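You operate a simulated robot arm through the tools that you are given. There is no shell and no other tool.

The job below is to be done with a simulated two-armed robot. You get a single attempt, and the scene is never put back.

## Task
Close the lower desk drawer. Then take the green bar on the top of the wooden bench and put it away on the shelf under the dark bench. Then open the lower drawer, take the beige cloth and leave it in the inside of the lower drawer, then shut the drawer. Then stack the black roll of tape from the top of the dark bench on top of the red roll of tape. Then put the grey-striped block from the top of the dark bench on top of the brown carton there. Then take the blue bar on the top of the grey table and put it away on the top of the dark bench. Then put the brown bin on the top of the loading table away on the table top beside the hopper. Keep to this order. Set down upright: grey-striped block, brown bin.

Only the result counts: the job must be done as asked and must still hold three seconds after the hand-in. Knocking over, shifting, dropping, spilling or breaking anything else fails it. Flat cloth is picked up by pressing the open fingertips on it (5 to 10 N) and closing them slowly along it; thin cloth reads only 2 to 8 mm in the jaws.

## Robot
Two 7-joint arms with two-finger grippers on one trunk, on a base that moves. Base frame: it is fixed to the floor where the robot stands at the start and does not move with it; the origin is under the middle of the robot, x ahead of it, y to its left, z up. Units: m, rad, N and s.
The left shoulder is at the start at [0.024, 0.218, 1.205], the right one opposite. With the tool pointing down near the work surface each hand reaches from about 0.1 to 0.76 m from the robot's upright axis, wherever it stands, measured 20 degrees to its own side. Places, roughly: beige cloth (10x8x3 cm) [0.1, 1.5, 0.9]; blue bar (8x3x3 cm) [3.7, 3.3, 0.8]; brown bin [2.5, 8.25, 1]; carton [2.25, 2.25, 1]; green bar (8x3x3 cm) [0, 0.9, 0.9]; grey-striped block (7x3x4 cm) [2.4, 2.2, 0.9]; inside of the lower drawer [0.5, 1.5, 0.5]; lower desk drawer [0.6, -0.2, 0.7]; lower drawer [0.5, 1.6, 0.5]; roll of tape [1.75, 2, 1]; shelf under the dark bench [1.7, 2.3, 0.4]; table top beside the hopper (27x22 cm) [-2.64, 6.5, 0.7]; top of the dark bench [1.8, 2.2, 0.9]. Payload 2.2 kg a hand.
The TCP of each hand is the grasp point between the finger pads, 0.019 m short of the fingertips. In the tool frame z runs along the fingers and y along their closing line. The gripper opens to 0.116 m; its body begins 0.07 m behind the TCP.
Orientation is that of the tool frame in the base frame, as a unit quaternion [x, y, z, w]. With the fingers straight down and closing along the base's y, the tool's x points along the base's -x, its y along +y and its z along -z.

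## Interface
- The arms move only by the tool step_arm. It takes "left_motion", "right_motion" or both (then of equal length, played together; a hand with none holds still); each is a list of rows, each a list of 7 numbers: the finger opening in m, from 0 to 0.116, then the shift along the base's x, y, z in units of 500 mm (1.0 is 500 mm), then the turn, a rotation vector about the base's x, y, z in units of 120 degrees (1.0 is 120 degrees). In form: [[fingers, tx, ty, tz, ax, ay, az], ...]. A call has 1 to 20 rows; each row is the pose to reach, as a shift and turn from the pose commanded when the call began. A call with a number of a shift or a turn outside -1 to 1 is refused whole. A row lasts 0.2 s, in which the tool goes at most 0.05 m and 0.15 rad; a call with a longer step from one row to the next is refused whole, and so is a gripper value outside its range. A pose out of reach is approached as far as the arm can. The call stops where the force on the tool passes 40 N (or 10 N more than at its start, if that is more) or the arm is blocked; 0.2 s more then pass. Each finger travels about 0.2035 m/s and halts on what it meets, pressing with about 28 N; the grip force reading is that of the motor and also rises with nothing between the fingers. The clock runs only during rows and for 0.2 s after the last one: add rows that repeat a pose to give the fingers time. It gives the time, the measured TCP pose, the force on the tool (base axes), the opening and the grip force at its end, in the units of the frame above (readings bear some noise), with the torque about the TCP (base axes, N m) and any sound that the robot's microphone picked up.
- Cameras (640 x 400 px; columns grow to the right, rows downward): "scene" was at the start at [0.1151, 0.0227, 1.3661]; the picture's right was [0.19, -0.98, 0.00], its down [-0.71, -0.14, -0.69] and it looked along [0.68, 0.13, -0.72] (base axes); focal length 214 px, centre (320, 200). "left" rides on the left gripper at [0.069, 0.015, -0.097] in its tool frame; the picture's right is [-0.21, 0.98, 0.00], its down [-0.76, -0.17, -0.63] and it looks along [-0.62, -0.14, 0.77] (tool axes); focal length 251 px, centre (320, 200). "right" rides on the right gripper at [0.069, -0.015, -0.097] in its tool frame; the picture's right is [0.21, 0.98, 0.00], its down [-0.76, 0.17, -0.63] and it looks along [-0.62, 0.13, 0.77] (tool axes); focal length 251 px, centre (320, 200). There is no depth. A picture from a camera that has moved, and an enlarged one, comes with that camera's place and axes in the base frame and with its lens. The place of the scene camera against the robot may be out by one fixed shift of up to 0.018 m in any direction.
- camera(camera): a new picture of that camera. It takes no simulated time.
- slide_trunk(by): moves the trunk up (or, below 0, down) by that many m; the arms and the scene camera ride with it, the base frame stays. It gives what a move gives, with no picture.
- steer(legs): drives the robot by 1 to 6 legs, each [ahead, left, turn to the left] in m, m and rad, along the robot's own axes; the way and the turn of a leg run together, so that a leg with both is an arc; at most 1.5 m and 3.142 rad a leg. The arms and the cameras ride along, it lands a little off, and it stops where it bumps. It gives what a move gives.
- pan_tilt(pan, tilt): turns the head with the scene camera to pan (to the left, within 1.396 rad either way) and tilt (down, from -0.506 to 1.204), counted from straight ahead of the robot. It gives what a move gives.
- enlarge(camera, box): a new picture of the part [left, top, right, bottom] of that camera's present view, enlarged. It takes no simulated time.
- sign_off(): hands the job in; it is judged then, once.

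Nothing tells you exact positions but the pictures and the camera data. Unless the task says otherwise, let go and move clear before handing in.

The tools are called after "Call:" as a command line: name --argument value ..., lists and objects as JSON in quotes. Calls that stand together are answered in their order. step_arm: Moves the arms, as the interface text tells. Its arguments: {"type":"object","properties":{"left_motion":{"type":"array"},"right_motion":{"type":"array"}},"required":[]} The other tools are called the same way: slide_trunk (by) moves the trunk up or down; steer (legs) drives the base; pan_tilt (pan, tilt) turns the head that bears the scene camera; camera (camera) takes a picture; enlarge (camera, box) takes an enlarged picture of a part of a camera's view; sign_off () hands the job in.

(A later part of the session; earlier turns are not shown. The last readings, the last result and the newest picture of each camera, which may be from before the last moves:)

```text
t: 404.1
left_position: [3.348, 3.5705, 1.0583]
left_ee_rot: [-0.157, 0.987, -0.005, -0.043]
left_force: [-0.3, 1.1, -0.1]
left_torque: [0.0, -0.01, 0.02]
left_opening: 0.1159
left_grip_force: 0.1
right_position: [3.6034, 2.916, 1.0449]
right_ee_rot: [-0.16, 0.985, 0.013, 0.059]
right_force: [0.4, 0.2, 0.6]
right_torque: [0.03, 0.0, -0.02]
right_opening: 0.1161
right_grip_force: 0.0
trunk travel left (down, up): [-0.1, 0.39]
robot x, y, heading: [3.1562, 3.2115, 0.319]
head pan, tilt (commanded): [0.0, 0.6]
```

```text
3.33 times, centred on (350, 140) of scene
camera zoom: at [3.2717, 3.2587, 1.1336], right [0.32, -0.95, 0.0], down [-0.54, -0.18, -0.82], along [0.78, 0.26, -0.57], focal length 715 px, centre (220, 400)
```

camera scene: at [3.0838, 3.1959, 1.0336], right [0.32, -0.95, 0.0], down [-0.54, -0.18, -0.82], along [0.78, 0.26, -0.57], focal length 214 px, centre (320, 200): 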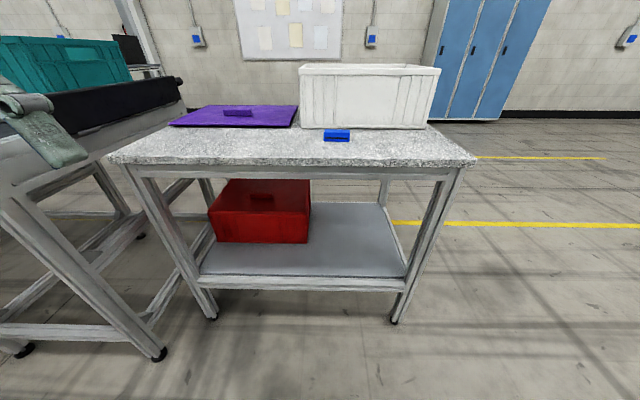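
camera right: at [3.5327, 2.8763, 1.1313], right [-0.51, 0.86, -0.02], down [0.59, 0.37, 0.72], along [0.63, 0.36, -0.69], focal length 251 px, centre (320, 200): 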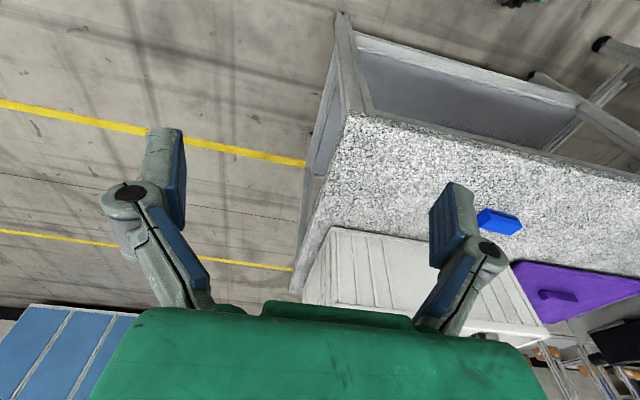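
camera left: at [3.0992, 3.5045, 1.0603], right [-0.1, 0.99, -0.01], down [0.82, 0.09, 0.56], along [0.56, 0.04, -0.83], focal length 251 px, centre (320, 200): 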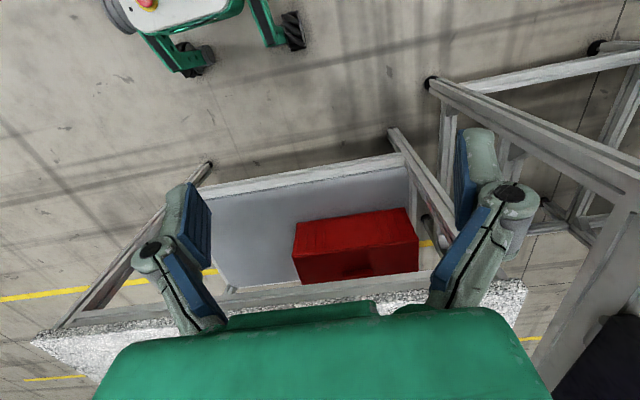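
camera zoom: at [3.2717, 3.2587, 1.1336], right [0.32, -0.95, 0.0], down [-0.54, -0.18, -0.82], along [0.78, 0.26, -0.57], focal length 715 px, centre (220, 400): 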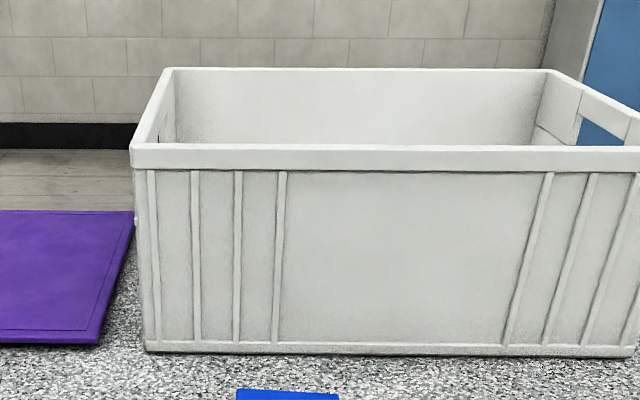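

The bar is at about (3.688,3.348) with the table top near z 0.82, and 10 cm of room to the crate. I bring the right hand to a tilted hover.

Call:
step_arm --right_motion '[[0.116, 0.0094, 0.0844, -0.01, 0.0016, -0.0065, -0.003], [0.116, 0.0188, 0.1688, -0.02, 0.0032, -0.0131, -0.006], [0.116, 0.0283, 0.2532, -0.03, 0.0049, -0.0196, -0.009], [0.116, 0.0377, 0.3376, -0.04, 0.0065, -0.0262, -0.012], [0.116, 0.0471, 0.422, -0.05, 0.0081, -0.0327, -0.015], [0.116, 0.0565, 0.5064, -0.06, 0.0097, -0.0392, -0.018], [0.116, 0.0659, 0.5908, -0.07, 0.0113, -0.0458, -0.021], [0.116, 0.0754, 0.6752, -0.08, 0.013, -0.0523, -0.024], [0.116, 0.0848, 0.7596, -0.09, 0.0146, -0.0589, -0.027], [0.116, 0.0942, 0.844, -0.104, 0.0162, -0.0654, -0.03], [0.116, 0.0942, 0.844, -0.104, 0.0162, -0.0654, -0.03]]'

Call:
camera --camera "right"

Call:
enlarge --camera "right" --box '[240, 40, 400, 160]'

```text
t: 406.5
left_position: [3.3461, 3.5697, 1.0593]
left_ee_rot: [-0.156, 0.987, -0.004, -0.043]
left_force: [0.3, 0.4, 0.9]
left_torque: [0.01, 0.0, 0.0]
left_opening: 0.1163
left_grip_force: 0.0
right_position: [3.6486, 3.3386, 0.9905]
right_ee_rot: [-0.129, 0.983, 0.017, 0.131]
right_force: [0.2, -0.4, -0.1]
right_torque: [0.02, 0.01, -0.03]
right_opening: 0.1161
right_grip_force: 0.1
right hand out of reach, approached as far as the arm can: row 1, 2, 3, 4, 5, 6, 7
trunk travel left (down, up): [-0.1, 0.39]
robot x, y, heading: [3.1569, 3.212, 0.323]
head pan, tilt (commanded): [0.0, 0.6]
```

```text
taken
camera right: at [3.5634, 3.3025, 1.0647], right [-0.45, 0.89, -0.06], down [0.5, 0.31, 0.81], along [0.74, 0.33, -0.59], focal length 251 px, centre (320, 200)
```

right: 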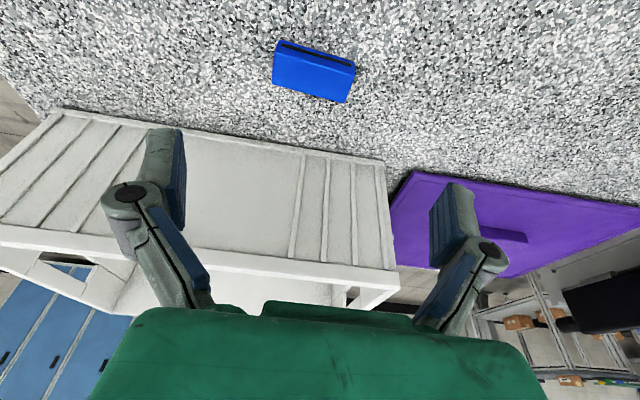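

```text
3.33 times, centred on (320, 100) of right
camera zoom: at [3.5634, 3.3025, 1.0647], right [-0.45, 0.89, -0.06], down [0.5, 0.31, 0.81], along [0.74, 0.33, -0.59], focal length 838 px, centre (320, 533)
```

zoom: 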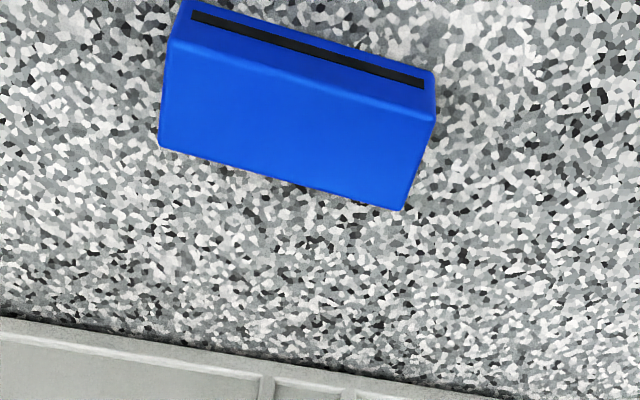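

The bar is at (3.682,3.338), top about z 0.84. I descend onto it, slowly at the end.

Call:
step_arm --right_motion '[[0.116, 0.014, -0.001, -0.08, 0, 0, 0], [0.116, 0.029, -0.0016, -0.16, 0, 0, 0], [0.116, 0.044, -0.0024, -0.23, 0, 0, 0], [0.116, 0.05, -0.0028, -0.26, 0, 0, 0], [0.116, 0.054, -0.003, -0.275, 0, 0, 0], [0.116, 0.057, -0.0032, -0.288, 0, 0, 0], [0.116, 0.059, -0.0032, -0.298, 0, 0, 0], [0.116, 0.059, -0.0032, -0.298, 0, 0, 0]]'

Call:
camera --camera "right"

```text
t: 408.3
left_position: [3.347, 3.568, 1.0593]
left_ee_rot: [-0.157, 0.987, -0.003, -0.042]
left_force: [0.3, -0.6, 0.1]
left_torque: [0.05, 0.01, -0.03]
left_opening: 0.1158
left_grip_force: 0.1
right_position: [3.6874, 3.3308, 0.8627]
right_ee_rot: [-0.118, 0.983, 0.035, 0.138]
right_force: [0.3, -1.1, 0.4]
right_torque: [0.03, 0.0, 0.03]
right_opening: 0.1162
right_grip_force: 0.0
trunk travel left (down, up): [-0.1, 0.39]
robot x, y, heading: [3.1562, 3.2128, 0.325]
head pan, tilt (commanded): [0.0, 0.6]
```

```text
taken
camera right: at [3.6012, 3.2914, 0.9356], right [-0.44, 0.9, -0.02], down [0.5, 0.26, 0.82], along [0.75, 0.35, -0.57], focal length 251 px, centre (320, 200)
```

right: 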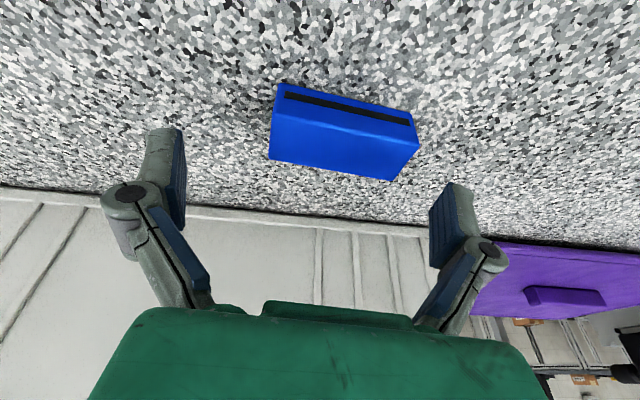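

The arm lags its target again; I hold the commanded pose a little to let it catch up.

Call:
step_arm --right_motion '[[0.116, 0, 0, 0, 0, 0, 0], [0.116, 0, 0, 0, 0, 0, 0], [0.116, 0, 0, 0, 0, 0, 0], [0.116, 0, 0, 0, 0, 0, 0], [0.116, 0, 0, 0, 0, 0, 0], [0.116, 0, 0, 0, 0, 0, 0]]'

Call:
camera --camera "right"

```text
t: 409.7
left_position: [3.3473, 3.5691, 1.0586]
left_ee_rot: [-0.156, 0.987, -0.004, -0.043]
left_force: [0.0, -0.8, -0.3]
left_torque: [0.0, -0.03, 0.02]
left_opening: 0.1163
left_grip_force: 0.1
right_position: [3.687, 3.3294, 0.8585]
right_ee_rot: [-0.115, 0.984, 0.034, 0.132]
right_force: [-0.3, 1.0, 0.5]
right_torque: [0.0, -0.01, 0.02]
right_opening: 0.1159
right_grip_force: 0.1
trunk travel left (down, up): [-0.1, 0.39]
robot x, y, heading: [3.1542, 3.2146, 0.319]
head pan, tilt (commanded): [0.0, 0.6]
```

```text
taken
camera right: at [3.6025, 3.2911, 0.9313], right [-0.43, 0.9, -0.02], down [0.51, 0.26, 0.82], along [0.74, 0.34, -0.57], focal length 251 px, centre (320, 200)
```

right: 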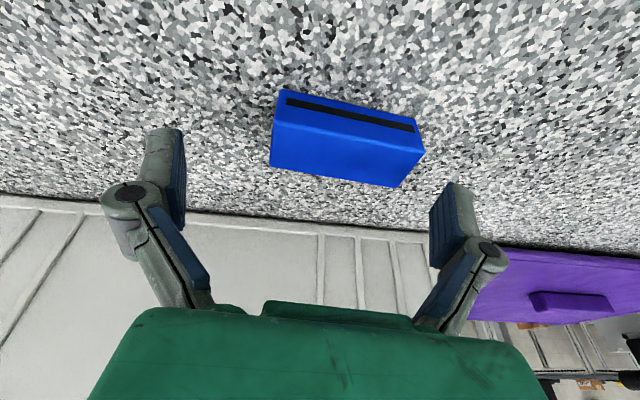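

A steady offset remains, so I command a bit further to compensate.

Call:
step_arm --right_motion '[[0.116, -0.006, 0.006, -0.012, 0, 0, 0], [0.116, -0.012, 0.012, -0.024, 0, 0, 0], [0.116, -0.018, 0.016, -0.034, 0, 0, 0], [0.116, -0.018, 0.016, -0.034, 0, 0, 0], [0.116, -0.018, 0.016, -0.034, 0, 0, 0]]'

Call:
camera --camera "right"

```text
t: 410.9
left_position: [3.3462, 3.5691, 1.0585]
left_ee_rot: [-0.156, 0.987, -0.004, -0.042]
left_force: [0.5, -0.2, 0.6]
left_torque: [-0.03, -0.01, -0.02]
left_opening: 0.116
left_grip_force: 0.1
right_position: [3.681, 3.3367, 0.845]
right_ee_rot: [-0.111, 0.984, 0.04, 0.131]
right_force: [0.5, -0.7, 0.0]
right_torque: [0.0, 0.0, -0.02]
right_opening: 0.1159
right_grip_force: 0.1
trunk travel left (down, up): [-0.1, 0.39]
robot x, y, heading: [3.1533, 3.2131, 0.319]
head pan, tilt (commanded): [0.0, 0.6]
```

```text
taken
camera right: at [3.595, 3.2977, 0.9173], right [-0.42, 0.91, -0.01], down [0.52, 0.25, 0.82], along [0.74, 0.34, -0.57], focal length 251 px, centre (320, 200)
```

right: 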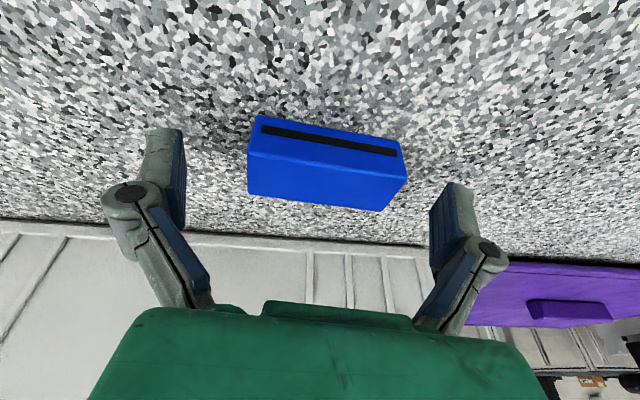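

Nearly there; 6 mm lower and close.

Call:
step_arm --right_motion '[[0.116, 0, 0, -0.008, 0, 0, 0], [0.116, 0, 0, -0.014, 0, 0, 0], [0.1, 0, 0, -0.014, 0, 0, 0], [0.085, 0, 0, -0.014, 0, 0, 0], [0.07, 0, 0, -0.013, 0, 0, 0], [0.05, 0, 0, -0.012, 0, 0, 0], [0.05, 0, 0, -0.012, 0, 0, 0]]'

Call:
camera --camera "right"

```text
t: 412.5
left_position: [3.3468, 3.5698, 1.0587]
left_ee_rot: [-0.156, 0.987, -0.004, -0.043]
left_force: [-0.6, 0.6, -0.4]
left_torque: [0.02, 0.0, 0.0]
left_opening: 0.1159
left_grip_force: 0.1
right_position: [3.6827, 3.3392, 0.8434]
right_ee_rot: [-0.107, 0.984, 0.042, 0.132]
right_force: [-0.1, 0.0, 8.8]
right_torque: [-0.33, -0.1, -0.01]
right_opening: 0.0711
right_grip_force: 28.2
trunk travel left (down, up): [-0.1, 0.39]
robot x, y, heading: [3.1563, 3.2157, 0.319]
head pan, tilt (commanded): [0.0, 0.6]
```

```text
taken
camera right: at [3.5972, 3.2988, 0.9147], right [-0.42, 0.91, -0.01], down [0.51, 0.24, 0.82], along [0.75, 0.34, -0.57], focal length 251 px, centre (320, 200)
```

right: 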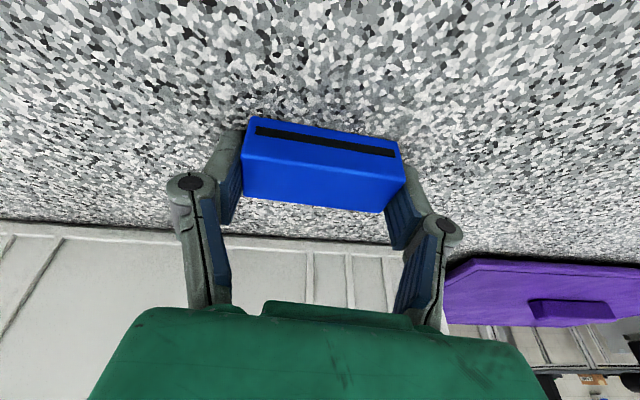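

The blue bar is gripped. I lift it and draw back.

Call:
step_arm --right_motion '[[0.05, 0, 0, 0.02, 0, 0, 0], [0.05, 0, 0, 0.08, 0, 0, 0], [0.05, 0, 0, 0.16, 0, 0, 0], [0.05, 0, 0, 0.24, 0, 0, 0], [0.05, -0.05, -0.04, 0.3, 0, 0, 0], [0.05, -0.12, -0.09, 0.34, 0, 0, 0], [0.05, -0.19, -0.14, 0.36, 0, 0, 0], [0.05, -0.26, -0.19, 0.36, 0, 0, 0], [0.05, -0.3, -0.24, 0.36, 0, 0, 0]]'

Call:
camera --camera "right"

Call:
camera --camera "scene"

```text
t: 414.5
left_position: [3.3477, 3.5698, 1.0592]
left_ee_rot: [-0.157, 0.987, -0.004, -0.043]
left_force: [-0.2, 0.3, 0.5]
left_torque: [0.01, -0.02, 0.0]
left_opening: 0.1163
left_grip_force: 0.1
right_position: [3.521, 3.2233, 1.0011]
right_ee_rot: [-0.128, 0.983, 0.016, 0.13]
right_force: [-0.4, -0.7, -0.7]
right_torque: [-0.03, 0.0, 0.03]
right_opening: 0.0708
right_grip_force: 27.9
trunk travel left (down, up): [-0.1, 0.39]
robot x, y, heading: [3.1583, 3.2106, 0.316]
head pan, tilt (commanded): [0.0, 0.6]
```

```text
taken
camera right: at [3.4371, 3.1852, 1.075], right [-0.45, 0.89, -0.06], down [0.5, 0.31, 0.81], along [0.74, 0.34, -0.59], focal length 251 px, centre (320, 200)
```

right: 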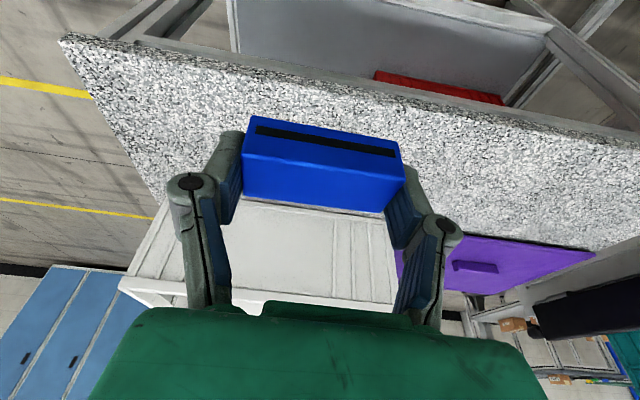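

```text
taken
camera scene: at [3.272, 3.2578, 1.1335], right [0.32, -0.95, 0.0], down [-0.54, -0.18, -0.82], along [0.78, 0.26, -0.57], focal length 214 px, centre (320, 200)
```

scene: 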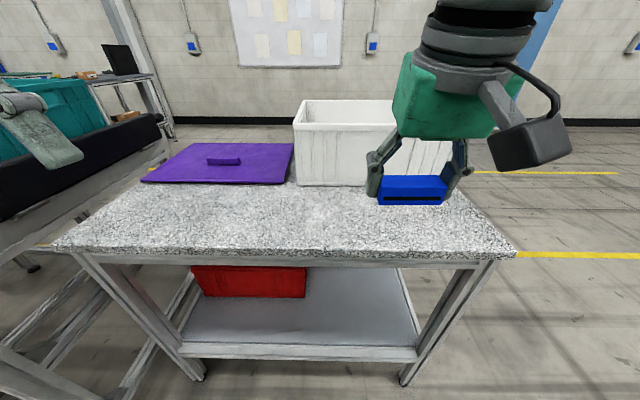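

The blue bar is held clear. I back away from the table, sidestep to line up with the dark bench's right end, and turn around to face it.

Call:
steer --legs '[[-0.22, 0, 0], [0, -0.9, 0], [0, 0, -1.05], [0, 0, -1.05], [0, 0, -1.03]]'

Call:
steer --legs '[[0, 0, 0]]'

Call:
steer --legs '[[0, 0, 0]]'

Call:
camera --camera "scene"

Call:
camera --camera "right"

```text
t: 428.4
left_position: [3.074, 1.9262, 1.0601]
left_ee_rot: [0.983, 0.179, 0.042, -0.005]
left_force: [-0.3, 0.1, 0.4]
left_torque: [0.01, -0.02, 0.0]
left_opening: 0.116
left_grip_force: 0.0
right_position: [2.8817, 2.263, 1.0016]
right_ee_rot: [0.98, 0.152, -0.129, 0.018]
right_force: [0.2, -0.5, -0.9]
right_torque: [0.04, -0.02, 0.03]
right_opening: 0.0708
right_grip_force: 27.9
trunk travel left (down, up): [-0.1, 0.39]
robot x, y, heading: [3.2449, 2.2934, -2.774]
head pan, tilt (commanded): [0.0, 0.6]
```

```text
t: 429.1
left_position: [3.0737, 1.9274, 1.0596]
left_ee_rot: [0.983, 0.18, 0.043, -0.005]
left_force: [-0.3, 0.5, 0.9]
left_torque: [0.06, 0.01, -0.03]
left_opening: 0.1159
left_grip_force: 0.0
right_position: [2.8832, 2.2644, 1.0012]
right_ee_rot: [0.98, 0.151, -0.13, 0.019]
right_force: [-1.4, 0.6, -1.4]
right_torque: [0.04, -0.04, 0.02]
right_opening: 0.0708
right_grip_force: 28.3
trunk travel left (down, up): [-0.1, 0.39]
robot x, y, heading: [3.2415, 2.2883, -2.772]
head pan, tilt (commanded): [0.0, 0.6]
```

```text
t: 429.8
left_position: [3.0749, 1.9281, 1.0594]
left_ee_rot: [0.983, 0.18, 0.041, -0.005]
left_force: [-0.7, -0.4, -0.4]
left_torque: [-0.01, 0.01, -0.01]
left_opening: 0.1159
left_grip_force: 0.1
right_position: [2.8838, 2.2656, 1.002]
right_ee_rot: [0.98, 0.151, -0.132, 0.019]
right_force: [0.0, 0.4, -0.7]
right_torque: [0.0, 0.0, 0.03]
right_opening: 0.0707
right_grip_force: 27.9
trunk travel left (down, up): [-0.1, 0.39]
robot x, y, heading: [3.2464, 2.2927, -2.775]
head pan, tilt (commanded): [0.0, 0.6]
```

```text
taken
camera scene: at [3.1183, 2.2492, 1.1335], right [-0.36, 0.93, 0.0], down [0.53, 0.21, -0.82], along [-0.77, -0.3, -0.57], focal length 214 px, centre (320, 200)
```

scene: 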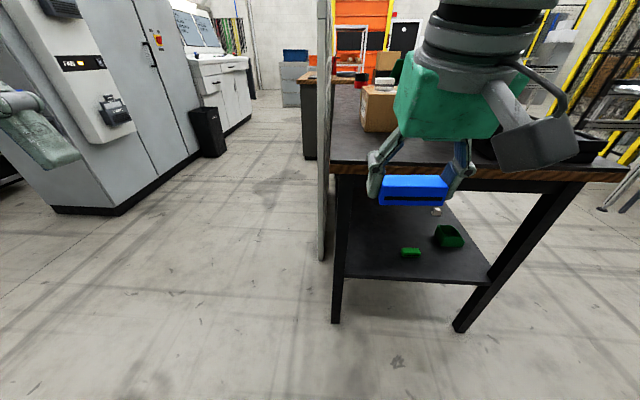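

```text
taken
camera right: at [2.9673, 2.3081, 1.0758], right [0.49, -0.87, -0.06], down [-0.49, -0.33, 0.81], along [-0.72, -0.37, -0.59], focal length 251 px, centre (320, 200)
```

right: 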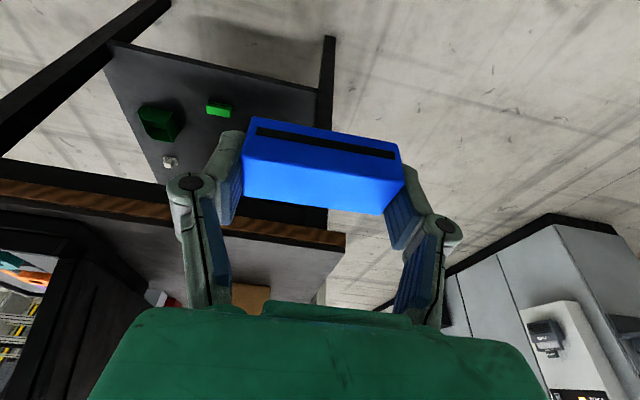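

I square up and move in 0.25 m so the bar hangs near the free end of the bench top.

Call:
steer --legs '[[0, 0, -0.05], [0.25, 0, 0]]'

Call:
steer --legs '[[0, 0, 0]]'

Call:
steer --legs '[[0, 0, 0]]'

Call:
camera --camera "right"

Call:
camera --camera "scene"

```text
t: 432.0
left_position: [2.8237, 1.8578, 1.0595]
left_ee_rot: [0.986, 0.161, 0.041, -0.004]
left_force: [0.5, -1.5, -0.8]
left_torque: [0.0, -0.05, 0.0]
left_opening: 0.116
left_grip_force: 0.1
right_position: [2.6468, 2.2033, 1.002]
right_ee_rot: [0.983, 0.132, -0.13, 0.018]
right_force: [-0.6, -0.8, -1.7]
right_torque: [-0.04, 0.02, 0.0]
right_opening: 0.0708
right_grip_force: 28.3
trunk travel left (down, up): [-0.1, 0.39]
robot x, y, heading: [3.0094, 2.2132, -2.815]
head pan, tilt (commanded): [0.0, 0.6]
```

```text
t: 432.7
left_position: [2.8264, 1.858, 1.0611]
left_ee_rot: [0.986, 0.16, 0.04, -0.004]
left_force: [-0.2, 0.2, -0.3]
left_torque: [-0.02, 0.03, 0.0]
left_opening: 0.1161
left_grip_force: 0.1
right_position: [2.6481, 2.2022, 1.0023]
right_ee_rot: [0.982, 0.132, -0.131, 0.018]
right_force: [-0.4, 0.0, -0.7]
right_torque: [-0.03, 0.0, -0.02]
right_opening: 0.0709
right_grip_force: 28.0
trunk travel left (down, up): [-0.1, 0.39]
robot x, y, heading: [3.0118, 2.2165, -2.812]
head pan, tilt (commanded): [0.0, 0.6]
```

```text
t: 433.4
left_position: [2.8266, 1.858, 1.0612]
left_ee_rot: [0.986, 0.16, 0.04, -0.003]
left_force: [0.9, 0.1, 0.6]
left_torque: [0.03, -0.04, 0.0]
left_opening: 0.1162
left_grip_force: 0.0
right_position: [2.6496, 2.2026, 1.0035]
right_ee_rot: [0.982, 0.132, -0.133, 0.018]
right_force: [0.1, 0.4, -1.6]
right_torque: [0.0, -0.05, 0.02]
right_opening: 0.0706
right_grip_force: 28.5
trunk travel left (down, up): [-0.1, 0.39]
robot x, y, heading: [3.0079, 2.2142, -2.812]
head pan, tilt (commanded): [0.0, 0.6]
```

```text
taken
camera right: at [2.7347, 2.2429, 1.0766], right [0.46, -0.89, -0.06], down [-0.5, -0.31, 0.81], along [-0.74, -0.34, -0.58], focal length 251 px, centre (320, 200)
```

right: 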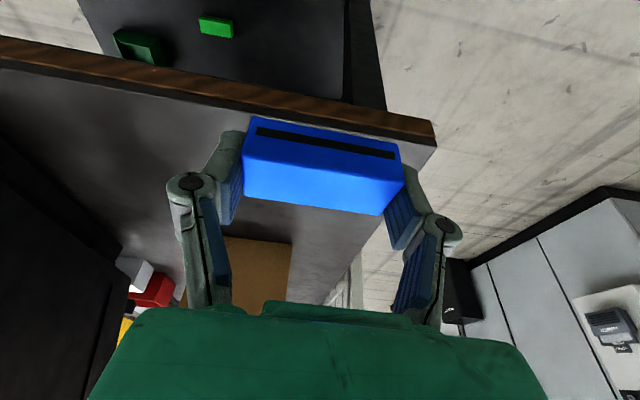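

```text
taken
camera scene: at [2.8802, 2.1751, 1.1335], right [-0.32, 0.95, 0.0], down [0.54, 0.18, -0.82], along [-0.78, -0.26, -0.57], focal length 214 px, centre (320, 200)
```

scene: 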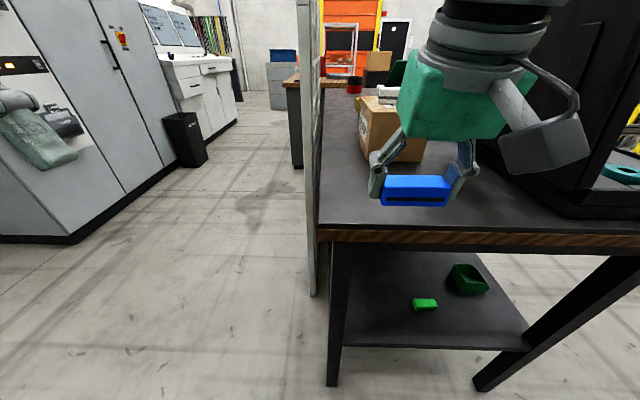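

Free bench space lies ahead of the carton. I extend 17 cm over it and lower the bar gently.

Call:
step_arm --right_motion '[[0.05, -0.085, -0.0085, 0, 0, 0, 0], [0.05, -0.17, -0.017, 0, 0, 0, 0], [0.05, -0.255, -0.0254, 0, 0, 0, 0], [0.05, -0.34, -0.0338, 0, 0, 0, 0], [0.05, -0.34, -0.0338, -0.06, 0, 0, 0], [0.05, -0.34, -0.0338, -0.11, 0, 0, 0], [0.05, -0.34, -0.0338, -0.11, 0, 0, 0], [0.05, -0.34, -0.0338, -0.11, 0, 0, 0]]'

Call:
camera --camera "right"

Call:
camera --camera "scene"

```text
t: 435.2
left_position: [2.8274, 1.8586, 1.0606]
left_ee_rot: [0.986, 0.159, 0.04, -0.002]
left_force: [-0.4, 0.2, 0.0]
left_torque: [0.02, 0.0, -0.01]
left_opening: 0.1157
left_grip_force: 0.0
right_position: [2.4805, 2.1879, 0.9497]
right_ee_rot: [0.982, 0.131, -0.132, 0.017]
right_force: [-0.4, -0.1, -1.6]
right_torque: [0.01, -0.02, -0.03]
right_opening: 0.0709
right_grip_force: 28.3
trunk travel left (down, up): [-0.1, 0.39]
robot x, y, heading: [3.0102, 2.2097, -2.815]
head pan, tilt (commanded): [0.0, 0.6]
```

```text
taken
camera right: at [2.5651, 2.2283, 1.0227], right [0.46, -0.89, -0.06], down [-0.5, -0.31, 0.81], along [-0.74, -0.34, -0.58], focal length 251 px, centre (320, 200)
```

right: 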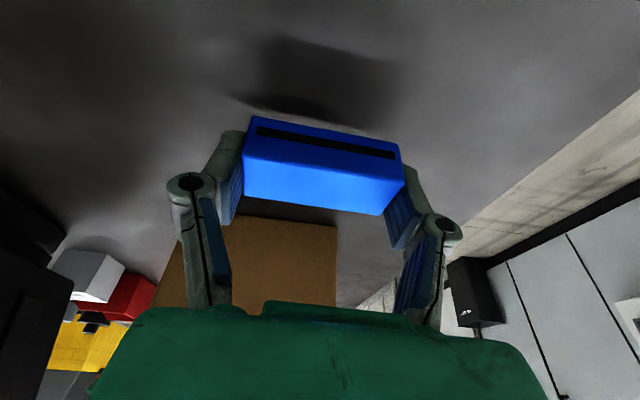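

```text
taken
camera scene: at [2.8793, 2.1745, 1.1334], right [-0.32, 0.95, 0.0], down [0.54, 0.18, -0.82], along [-0.78, -0.26, -0.57], focal length 214 px, centre (320, 200)
```

scene: 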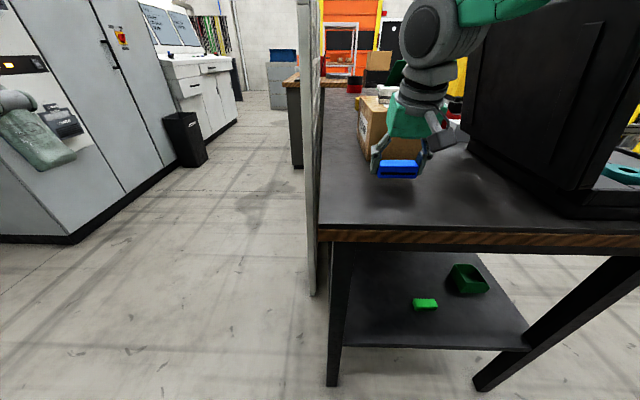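

The bar hovers 3 cm over free bench top. I lower it to contact.

Call:
step_arm --right_motion '[[0.05, 0, 0, -0.02, 0, 0, 0], [0.05, 0, 0, -0.035, 0, 0, 0], [0.05, 0, 0, -0.045, 0, 0, 0], [0.05, 0, 0, -0.055, 0, 0, 0], [0.05, 0, 0, -0.063, 0, 0, 0], [0.05, 0, 0, -0.071, 0, 0, 0], [0.05, 0, 0, -0.079, 0, 0, 0], [0.05, 0, 0, -0.087, 0, 0, 0]]'

Call:
camera --camera "right"

```text
t: 436.7
left_position: [2.8297, 1.8604, 1.0603]
left_ee_rot: [0.986, 0.16, 0.039, -0.002]
left_force: [0.2, -0.6, -0.1]
left_torque: [0.01, 0.0, -0.04]
left_opening: 0.1159
left_grip_force: 0.1
right_position: [2.4795, 2.1874, 0.9217]
right_ee_rot: [0.981, 0.13, -0.142, 0.021]
right_force: [5.2, 2.0, 15.9]
right_torque: [0.72, -0.01, -0.28]
right_opening: 0.0705
right_grip_force: 27.9
trunk travel left (down, up): [-0.1, 0.39]
robot x, y, heading: [3.008, 2.2143, -2.817]
head pan, tilt (commanded): [0.0, 0.6]
stopped in row 7 (right hand): the force on the tool passed its limit at 45 N (the readings are from after the stop); the commanded pose is now the measured one
```

```text
taken
camera right: at [2.5657, 2.2269, 0.9925], right [0.46, -0.89, -0.06], down [-0.48, -0.3, 0.82], along [-0.75, -0.35, -0.57], focal length 251 px, centre (320, 200)
```

right: 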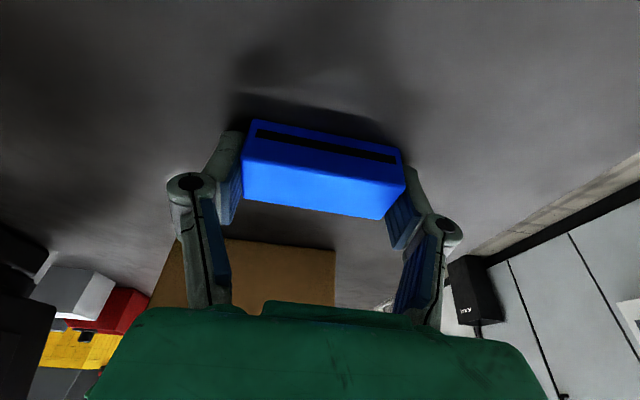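

The bar touches the bench top. I open, rise along the tool axis and check.

Call:
step_arm --right_motion '[[0.06, 0, 0, 0.004, 0, 0, 0], [0.08, 0, 0, 0.008, 0, 0, 0], [0.1, 0, 0, 0.01, 0, 0, 0], [0.116, 0, 0, 0.012, 0, 0, 0], [0.116, 0.005, 0.001, 0.04, 0, 0, 0], [0.116, 0.02, 0.006, 0.1, 0, 0, 0], [0.116, 0.05, 0.015, 0.17, 0, 0, 0], [0.116, 0.1, 0.03, 0.24, 0, 0, 0], [0.116, 0.17, 0.04, 0.29, 0, 0, 0], [0.116, 0.25, 0.06, 0.32, 0, 0, 0], [0.116, 0.33, 0.08, 0.34, 0, 0, 0]]'

Call:
camera --camera "right"

Call:
camera --camera "scene"

```text
t: 439.1
left_position: [2.8288, 1.8589, 1.0625]
left_ee_rot: [0.986, 0.16, 0.038, -0.002]
left_force: [-0.6, 0.6, -0.9]
left_torque: [0.02, 0.03, -0.01]
left_opening: 0.1162
left_grip_force: 0.0
right_position: [2.6421, 2.2279, 1.0886]
right_ee_rot: [0.981, 0.13, -0.14, 0.02]
right_force: [-0.2, -0.2, -1.0]
right_torque: [0.0, 0.01, -0.04]
right_opening: 0.1158
right_grip_force: 0.3
trunk travel left (down, up): [-0.1, 0.39]
robot x, y, heading: [3.0102, 2.2134, -2.813]
head pan, tilt (commanded): [0.0, 0.6]
```

```text
taken
camera right: at [2.7292, 2.2677, 1.1601], right [0.45, -0.89, -0.06], down [-0.49, -0.3, 0.82], along [-0.75, -0.34, -0.57], focal length 251 px, centre (320, 200)
```

right: 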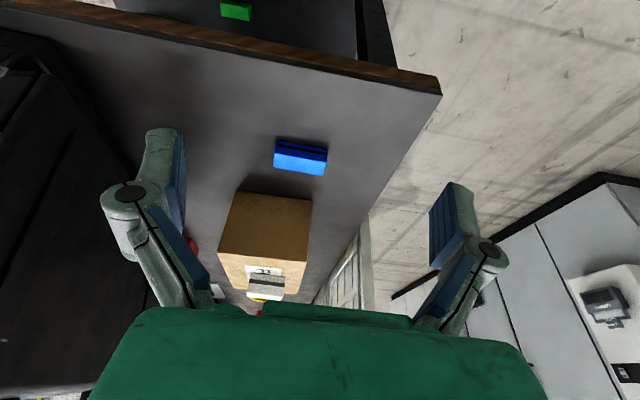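

```text
taken
camera scene: at [2.881, 2.175, 1.1337], right [-0.32, 0.95, 0.0], down [0.54, 0.18, -0.82], along [-0.78, -0.26, -0.57], focal length 214 px, centre (320, 200)
```

scene: 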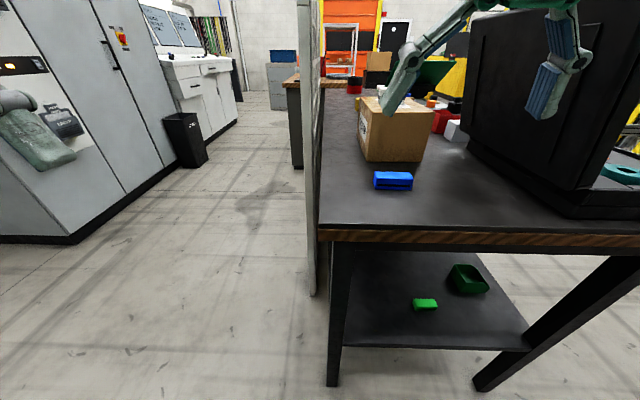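

The blue bar lies on the dark bench top. The last item is the brown bin, far to the north. I back off, lower the trunk and turn to survey a route.

Call:
steer --legs '[[-0.4, 0, 0]]'

Call:
slide_trunk --by -0.1

Call:
steer --legs '[[0, 0, -1.2], [0, 0, -1.2]]'

Call:
pan_tilt --pan 0.0 --tilt 0.2

Call:
camera --camera "scene"

Call:
pan_tilt --pan -0.9 --tilt 0.2

Call:
camera --camera "scene"

```text
t: 441.6
left_position: [3.2111, 1.9888, 1.0623]
left_ee_rot: [0.987, 0.158, 0.039, -0.002]
left_force: [0.1, 0.1, 0.3]
left_torque: [0.03, 0.04, -0.01]
left_opening: 0.1162
left_grip_force: 0.1
right_position: [3.0242, 2.3584, 1.0899]
right_ee_rot: [0.981, 0.13, -0.14, 0.021]
right_force: [0.8, -1.0, 0.3]
right_torque: [0.03, -0.03, 0.03]
right_opening: 0.1161
right_grip_force: 0.1
trunk travel left (down, up): [-0.1, 0.39]
robot x, y, heading: [3.3962, 2.3415, -2.82]
head pan, tilt (commanded): [0.0, 0.6]
```

```text
t: 442.9
left_position: [3.2105, 1.9909, 0.9609]
left_ee_rot: [0.987, 0.158, 0.04, -0.002]
left_force: [-0.7, 0.6, 0.1]
left_torque: [-0.05, 0.01, 0.01]
left_opening: 0.1158
left_grip_force: 0.1
right_position: [3.0255, 2.3596, 0.9876]
right_ee_rot: [0.981, 0.131, -0.141, 0.021]
right_force: [-0.4, -0.4, 0.0]
right_torque: [-0.02, 0.0, 0.02]
right_opening: 0.116
right_grip_force: 0.0
trunk travel left (down, up): [0.0, 0.49]
robot x, y, heading: [3.3896, 2.3442, -2.816]
head pan, tilt (commanded): [0.0, 0.6]
```

```text
t: 449.2
left_position: [3.2775, 2.7228, 0.9603]
left_ee_rot: [-0.514, 0.857, -0.017, -0.037]
left_force: [-0.9, -0.1, -0.6]
left_torque: [0.02, 0.01, 0.0]
left_opening: 0.1158
left_grip_force: 0.2
right_position: [3.6656, 2.5845, 0.9869]
right_ee_rot: [-0.486, 0.862, 0.072, 0.123]
right_force: [0.0, 0.3, 0.4]
right_torque: [-0.02, 0.01, -0.01]
right_opening: 0.1158
right_grip_force: 0.2
trunk travel left (down, up): [0.0, 0.49]
robot x, y, heading: [3.3935, 2.3416, 1.082]
head pan, tilt (commanded): [0.0, 0.6]
```

```text
t: 450.1
left_position: [3.2773, 2.723, 0.9607]
left_ee_rot: [-0.515, 0.856, -0.017, -0.038]
left_force: [0.3, 0.3, 0.0]
left_torque: [-0.02, 0.01, 0.02]
left_opening: 0.1159
left_grip_force: 0.0
right_position: [3.6661, 2.5836, 0.9884]
right_ee_rot: [-0.486, 0.862, 0.071, 0.122]
right_force: [1.1, -0.6, 0.1]
right_torque: [0.01, 0.01, 0.03]
right_opening: 0.1161
right_grip_force: 0.0
trunk travel left (down, up): [0.0, 0.49]
robot x, y, heading: [3.393, 2.3429, 1.09]
head pan, tilt (commanded): [0.0, 0.201]
```

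```text
taken
camera scene: at [3.445, 2.4663, 1.0702], right [0.89, -0.46, 0.0], down [-0.09, -0.18, -0.98], along [0.45, 0.87, -0.2], focal length 214 px, centre (320, 200)
```

scene: 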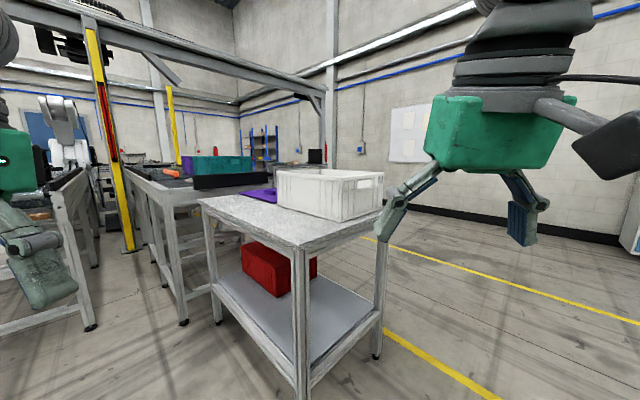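

```text
t: 451.3
left_position: [3.2774, 2.7221, 0.9622]
left_ee_rot: [-0.515, 0.857, -0.017, -0.037]
left_force: [0.0, 0.2, -0.1]
left_torque: [0.01, 0.02, -0.03]
left_opening: 0.1159
left_grip_force: 0.1
right_position: [3.6667, 2.5843, 0.9883]
right_ee_rot: [-0.486, 0.863, 0.071, 0.123]
right_force: [-0.1, 0.7, 0.1]
right_torque: [-0.01, -0.01, 0.02]
right_opening: 0.1161
right_grip_force: 0.0
trunk travel left (down, up): [0.0, 0.49]
robot x, y, heading: [3.3941, 2.3453, 1.089]
head pan, tilt (commanded): [-0.901, 0.201]
```

```text
taken
camera scene: at [3.4934, 2.4012, 1.0705], right [0.19, -0.98, 0.0], down [-0.2, -0.04, -0.98], along [0.96, 0.18, -0.2], focal length 214 px, centre (320, 200)
```

scene: 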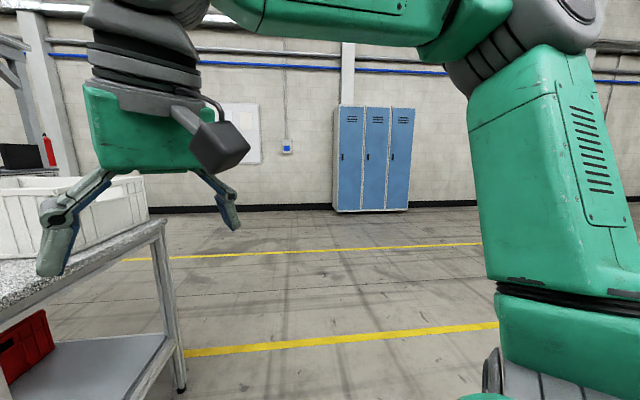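

A marked walkway runs along the east side. I drive past the grey table's front to that walkway and turn to face along it.

Call:
steer --legs '[[0, 0, -0.77], [1.45, -0.05, 0], [0.45, 0, 0], [0, 0, 0.8], [0, 0, 0.77]]'

Call:
pan_tilt --pan 0.0 --tilt 0.2

Call:
camera --camera "scene"

Call:
pan_tilt --pan 0.7 --tilt 0.2

Call:
camera --camera "scene"

```text
t: 467.1
left_position: [4.8906, 2.9895, 0.9613]
left_ee_rot: [0.793, -0.607, 0.03, 0.028]
left_force: [-0.5, 0.7, -0.6]
left_torque: [0.01, 0.0, 0.0]
left_opening: 0.1162
left_grip_force: 0.2
right_position: [5.2691, 3.1548, 0.9876]
right_ee_rot: [0.769, -0.623, -0.112, -0.088]
right_force: [0.9, -0.9, -0.3]
right_torque: [0.0, -0.01, 0.0]
right_opening: 0.1159
right_grip_force: 0.1
trunk travel left (down, up): [0.0, 0.49]
robot x, y, heading: [5.2348, 2.7893, 1.84]
head pan, tilt (commanded): [-0.901, 0.201]
```

```text
t: 468.3
left_position: [4.8903, 2.9884, 0.9603]
left_ee_rot: [0.794, -0.607, 0.031, 0.029]
left_force: [0.1, -0.4, 0.4]
left_torque: [-0.03, 0.01, -0.02]
left_opening: 0.1162
left_grip_force: 0.0
right_position: [5.2688, 3.1539, 0.9884]
right_ee_rot: [0.769, -0.622, -0.112, -0.089]
right_force: [-0.2, 0.6, 0.0]
right_torque: [0.01, -0.02, 0.0]
right_opening: 0.116
right_grip_force: 0.0
trunk travel left (down, up): [0.0, 0.49]
robot x, y, heading: [5.2348, 2.7915, 1.843]
head pan, tilt (commanded): [0.0, 0.201]
```

```text
taken
camera scene: at [5.1889, 2.9243, 1.0703], right [0.96, 0.27, 0.0], down [0.06, -0.19, -0.98], along [-0.26, 0.94, -0.2], focal length 214 px, centre (320, 200)
```

scene: 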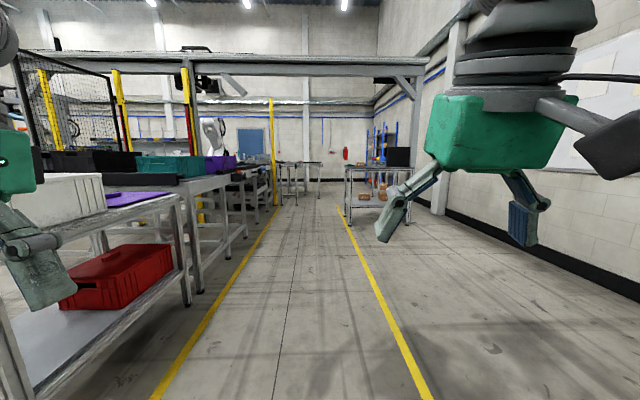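

```text
t: 469.4
left_position: [4.8915, 2.9891, 0.961]
left_ee_rot: [0.794, -0.607, 0.031, 0.029]
left_force: [-1.2, -0.5, 0.1]
left_torque: [0.04, -0.01, -0.03]
left_opening: 0.116
left_grip_force: 0.1
right_position: [5.2687, 3.1532, 0.99]
right_ee_rot: [0.769, -0.623, -0.112, -0.088]
right_force: [-0.3, -0.7, 0.9]
right_torque: [-0.01, 0.03, 0.01]
right_opening: 0.116
right_grip_force: 0.1
trunk travel left (down, up): [0.0, 0.49]
robot x, y, heading: [5.2299, 2.792, 1.843]
head pan, tilt (commanded): [0.7, 0.201]
```

```text
taken
camera scene: at [5.1369, 2.8871, 1.0703], right [0.56, 0.83, 0.0], down [0.17, -0.11, -0.98], along [-0.81, 0.55, -0.2], focal length 214 px, centre (320, 200)
```

scene: 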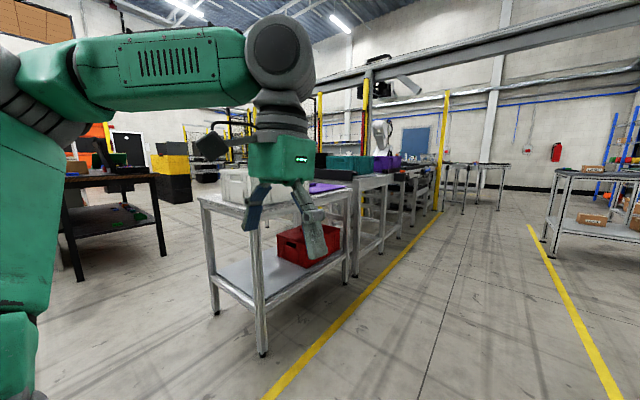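

The walkway is clear ahead to the north. I drive along it.

Call:
steer --legs '[[0, 0, 0.046], [1.5, 0, 0], [1.4, 0, 0]]'

Call:
pan_tilt --pan 0.2 --tilt 0.25

Call:
camera --camera "scene"

Call:
enlarge --camera "scene" --box '[180, 100, 440, 260]'

```text
t: 483.7
left_position: [3.9109, 5.6793, 0.96]
left_ee_rot: [0.814, -0.579, 0.031, 0.028]
left_force: [0.6, 0.3, -0.8]
left_torque: [-0.01, 0.02, -0.01]
left_opening: 0.1164
left_grip_force: 0.0
right_position: [4.278, 5.8697, 0.9887]
right_ee_rot: [0.79, -0.597, -0.115, -0.084]
right_force: [0.0, -0.5, -0.3]
right_torque: [-0.01, 0.0, 0.0]
right_opening: 0.1161
right_grip_force: 0.0
trunk travel left (down, up): [0.0, 0.49]
robot x, y, heading: [4.2684, 5.5051, 1.908]
head pan, tilt (commanded): [0.7, 0.201]
```

```text
t: 484.6
left_position: [3.9113, 5.6782, 0.9593]
left_ee_rot: [0.814, -0.58, 0.032, 0.028]
left_force: [0.4, 0.3, 0.3]
left_torque: [-0.01, -0.02, 0.02]
left_opening: 0.1161
left_grip_force: 0.1
right_position: [4.279, 5.8674, 0.9903]
right_ee_rot: [0.789, -0.597, -0.116, -0.085]
right_force: [-0.9, -0.2, -0.6]
right_torque: [-0.02, 0.0, 0.0]
right_opening: 0.116
right_grip_force: 0.1
trunk travel left (down, up): [0.0, 0.49]
robot x, y, heading: [4.264, 5.5042, 1.908]
head pan, tilt (commanded): [0.201, 0.25]
```

```text
taken
camera scene: at [4.1961, 5.6268, 1.0658], right [0.86, 0.52, 0.0], down [0.13, -0.21, -0.97], along [-0.5, 0.83, -0.25], focal length 214 px, centre (320, 200)
```

scene: 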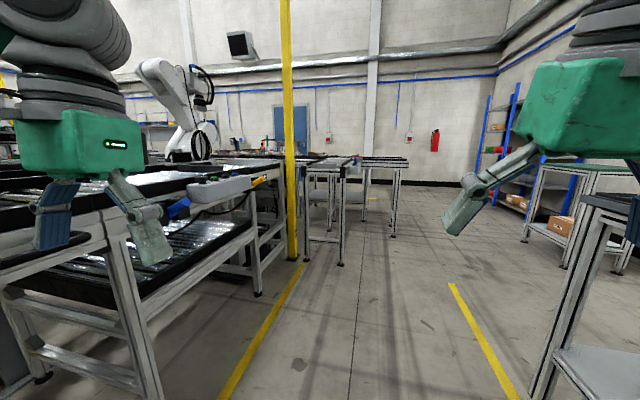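

```text
2.46 times, centred on (310, 180) of scene
camera zoom: at [4.1961, 5.6268, 1.0658], right [0.86, 0.52, 0.0], down [0.13, -0.21, -0.97], along [-0.5, 0.83, -0.25], focal length 528 px, centre (345, 249)
```

zoom: 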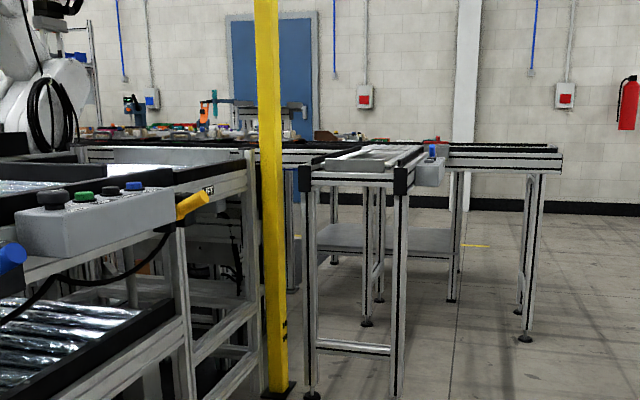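

Clear between the conveyor on the left and a table on the right. I continue ahead about 1.2 m, keeping to the middle, and look left.

Call:
steer --legs '[[0.6, -0.04, -0.02], [0.6, -0.04, 0]]'

Call:
pan_tilt --pan 0.5 --tilt 0.25

Call:
camera --camera "scene"

Call:
pan_tilt --pan 0.0 --tilt 0.25

Call:
camera --camera "scene"

```text
t: 491.0
left_position: [3.6168, 6.8498, 0.9602]
left_ee_rot: [0.803, -0.594, 0.032, 0.029]
left_force: [0.8, -0.3, -0.2]
left_torque: [0.03, 0.0, 0.0]
left_opening: 0.1162
left_grip_force: 0.1
right_position: [3.9893, 7.026, 0.9898]
right_ee_rot: [0.779, -0.61, -0.114, -0.087]
right_force: [0.4, -0.1, 0.0]
right_torque: [0.0, -0.01, 0.0]
right_opening: 0.116
right_grip_force: 0.1
trunk travel left (down, up): [0.0, 0.49]
robot x, y, heading: [3.9656, 6.6657, 1.874]
head pan, tilt (commanded): [0.201, 0.25]
```

```text
t: 491.8
left_position: [3.617, 6.8484, 0.9592]
left_ee_rot: [0.803, -0.594, 0.033, 0.029]
left_force: [0.3, -0.8, 1.0]
left_torque: [-0.02, 0.0, 0.03]
left_opening: 0.1158
left_grip_force: 0.1
right_position: [3.99, 7.0238, 0.9905]
right_ee_rot: [0.779, -0.611, -0.114, -0.087]
right_force: [-0.6, 0.1, -0.1]
right_torque: [0.02, -0.01, 0.01]
right_opening: 0.1161
right_grip_force: 0.1
trunk travel left (down, up): [0.0, 0.49]
robot x, y, heading: [3.9648, 6.6638, 1.877]
head pan, tilt (commanded): [0.499, 0.25]
```

```text
taken
camera scene: at [3.8775, 6.7706, 1.0657], right [0.69, 0.72, 0.0], down [0.18, -0.17, -0.97], along [-0.7, 0.67, -0.25], focal length 214 px, centre (320, 200)
```

scene: 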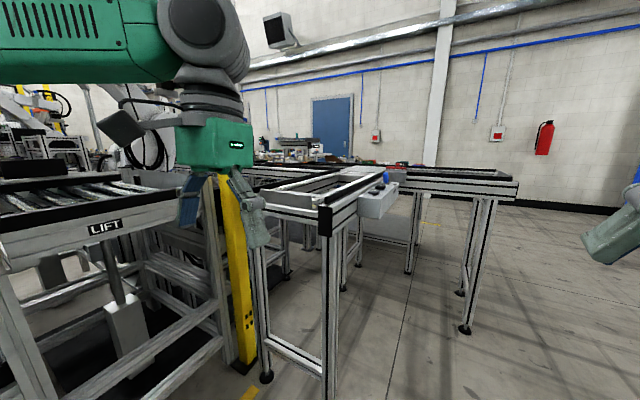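

```text
t: 492.7
left_position: [3.6166, 6.8488, 0.9597]
left_ee_rot: [0.803, -0.595, 0.033, 0.03]
left_force: [-0.9, 0.5, -0.8]
left_torque: [0.01, -0.01, 0.03]
left_opening: 0.1164
left_grip_force: 0.2
right_position: [3.9905, 7.0254, 0.9897]
right_ee_rot: [0.779, -0.61, -0.114, -0.086]
right_force: [-0.6, 0.0, -0.4]
right_torque: [-0.01, -0.02, 0.03]
right_opening: 0.1159
right_grip_force: 0.1
trunk travel left (down, up): [0.0, 0.49]
robot x, y, heading: [3.9645, 6.6614, 1.877]
head pan, tilt (commanded): [0.0, 0.25]
```

```text
taken
camera scene: at [3.9166, 6.7947, 1.0658], right [0.95, 0.3, 0.0], down [0.08, -0.24, -0.97], along [-0.29, 0.92, -0.25], focal length 214 px, centre (320, 200)
```

scene: 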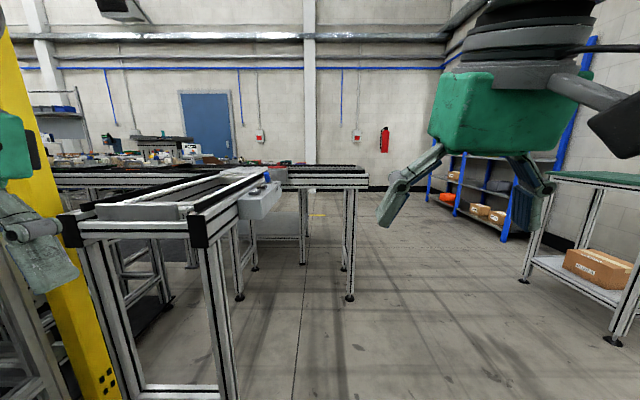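

I need to pass round the right end of the transfer conveyor. I check what's on my right before sidestepping.

Call:
pan_tilt --pan -0.8 --tilt 0.4

Call:
camera --camera "scene"

Call:
pan_tilt --pan -1.35 --tilt 0.4

Call:
camera --camera "scene"

```text
t: 493.9
left_position: [3.6177, 6.8485, 0.9598]
left_ee_rot: [0.803, -0.594, 0.032, 0.03]
left_force: [-0.1, -0.3, 0.6]
left_torque: [0.03, 0.0, 0.03]
left_opening: 0.1159
left_grip_force: 0.1
right_position: [3.9896, 7.0242, 0.9898]
right_ee_rot: [0.779, -0.61, -0.114, -0.088]
right_force: [0.0, -0.6, -0.3]
right_torque: [-0.04, 0.04, 0.02]
right_opening: 0.116
right_grip_force: 0.1
trunk travel left (down, up): [0.0, 0.49]
robot x, y, heading: [3.9669, 6.6645, 1.875]
head pan, tilt (commanded): [-0.799, 0.4]
```

```text
taken
camera scene: at [3.9887, 6.7872, 1.0519], right [0.88, -0.47, 0.0], down [-0.18, -0.34, -0.92], along [0.44, 0.81, -0.39], focal length 214 px, centre (320, 200)
```

scene: 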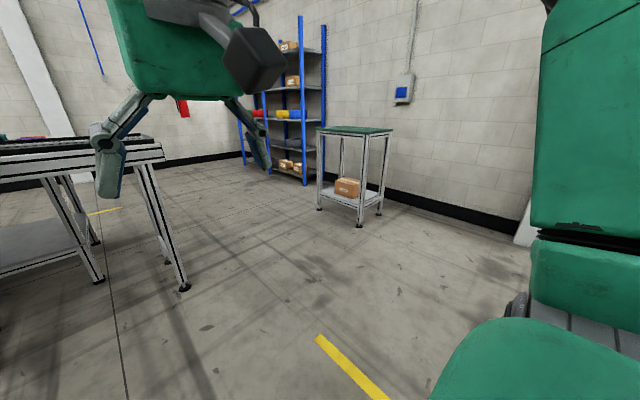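

```text
t: 494.8
left_position: [3.6178, 6.8484, 0.9609]
left_ee_rot: [0.803, -0.594, 0.032, 0.029]
left_force: [-0.6, 0.7, -1.3]
left_torque: [0.0, -0.01, 0.01]
left_opening: 0.116
left_grip_force: 0.0
right_position: [3.9891, 7.0258, 0.9891]
right_ee_rot: [0.779, -0.61, -0.115, -0.088]
right_force: [0.7, 0.3, 0.7]
right_torque: [-0.01, 0.0, -0.01]
right_opening: 0.1161
right_grip_force: 0.1
trunk travel left (down, up): [0.0, 0.49]
robot x, y, heading: [3.9659, 6.6621, 1.874]
head pan, tilt (commanded): [-1.349, 0.4]
```

```text
taken
camera scene: at [4.0249, 6.7522, 1.052], right [0.5, -0.86, 0.0], down [-0.33, -0.2, -0.92], along [0.8, 0.46, -0.39], focal length 214 px, centre (320, 200)
```

scene: 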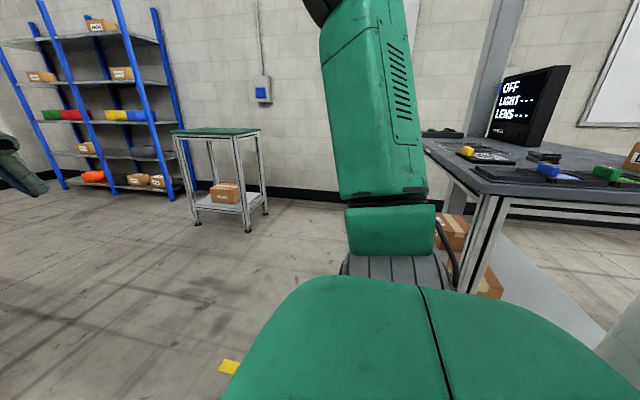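

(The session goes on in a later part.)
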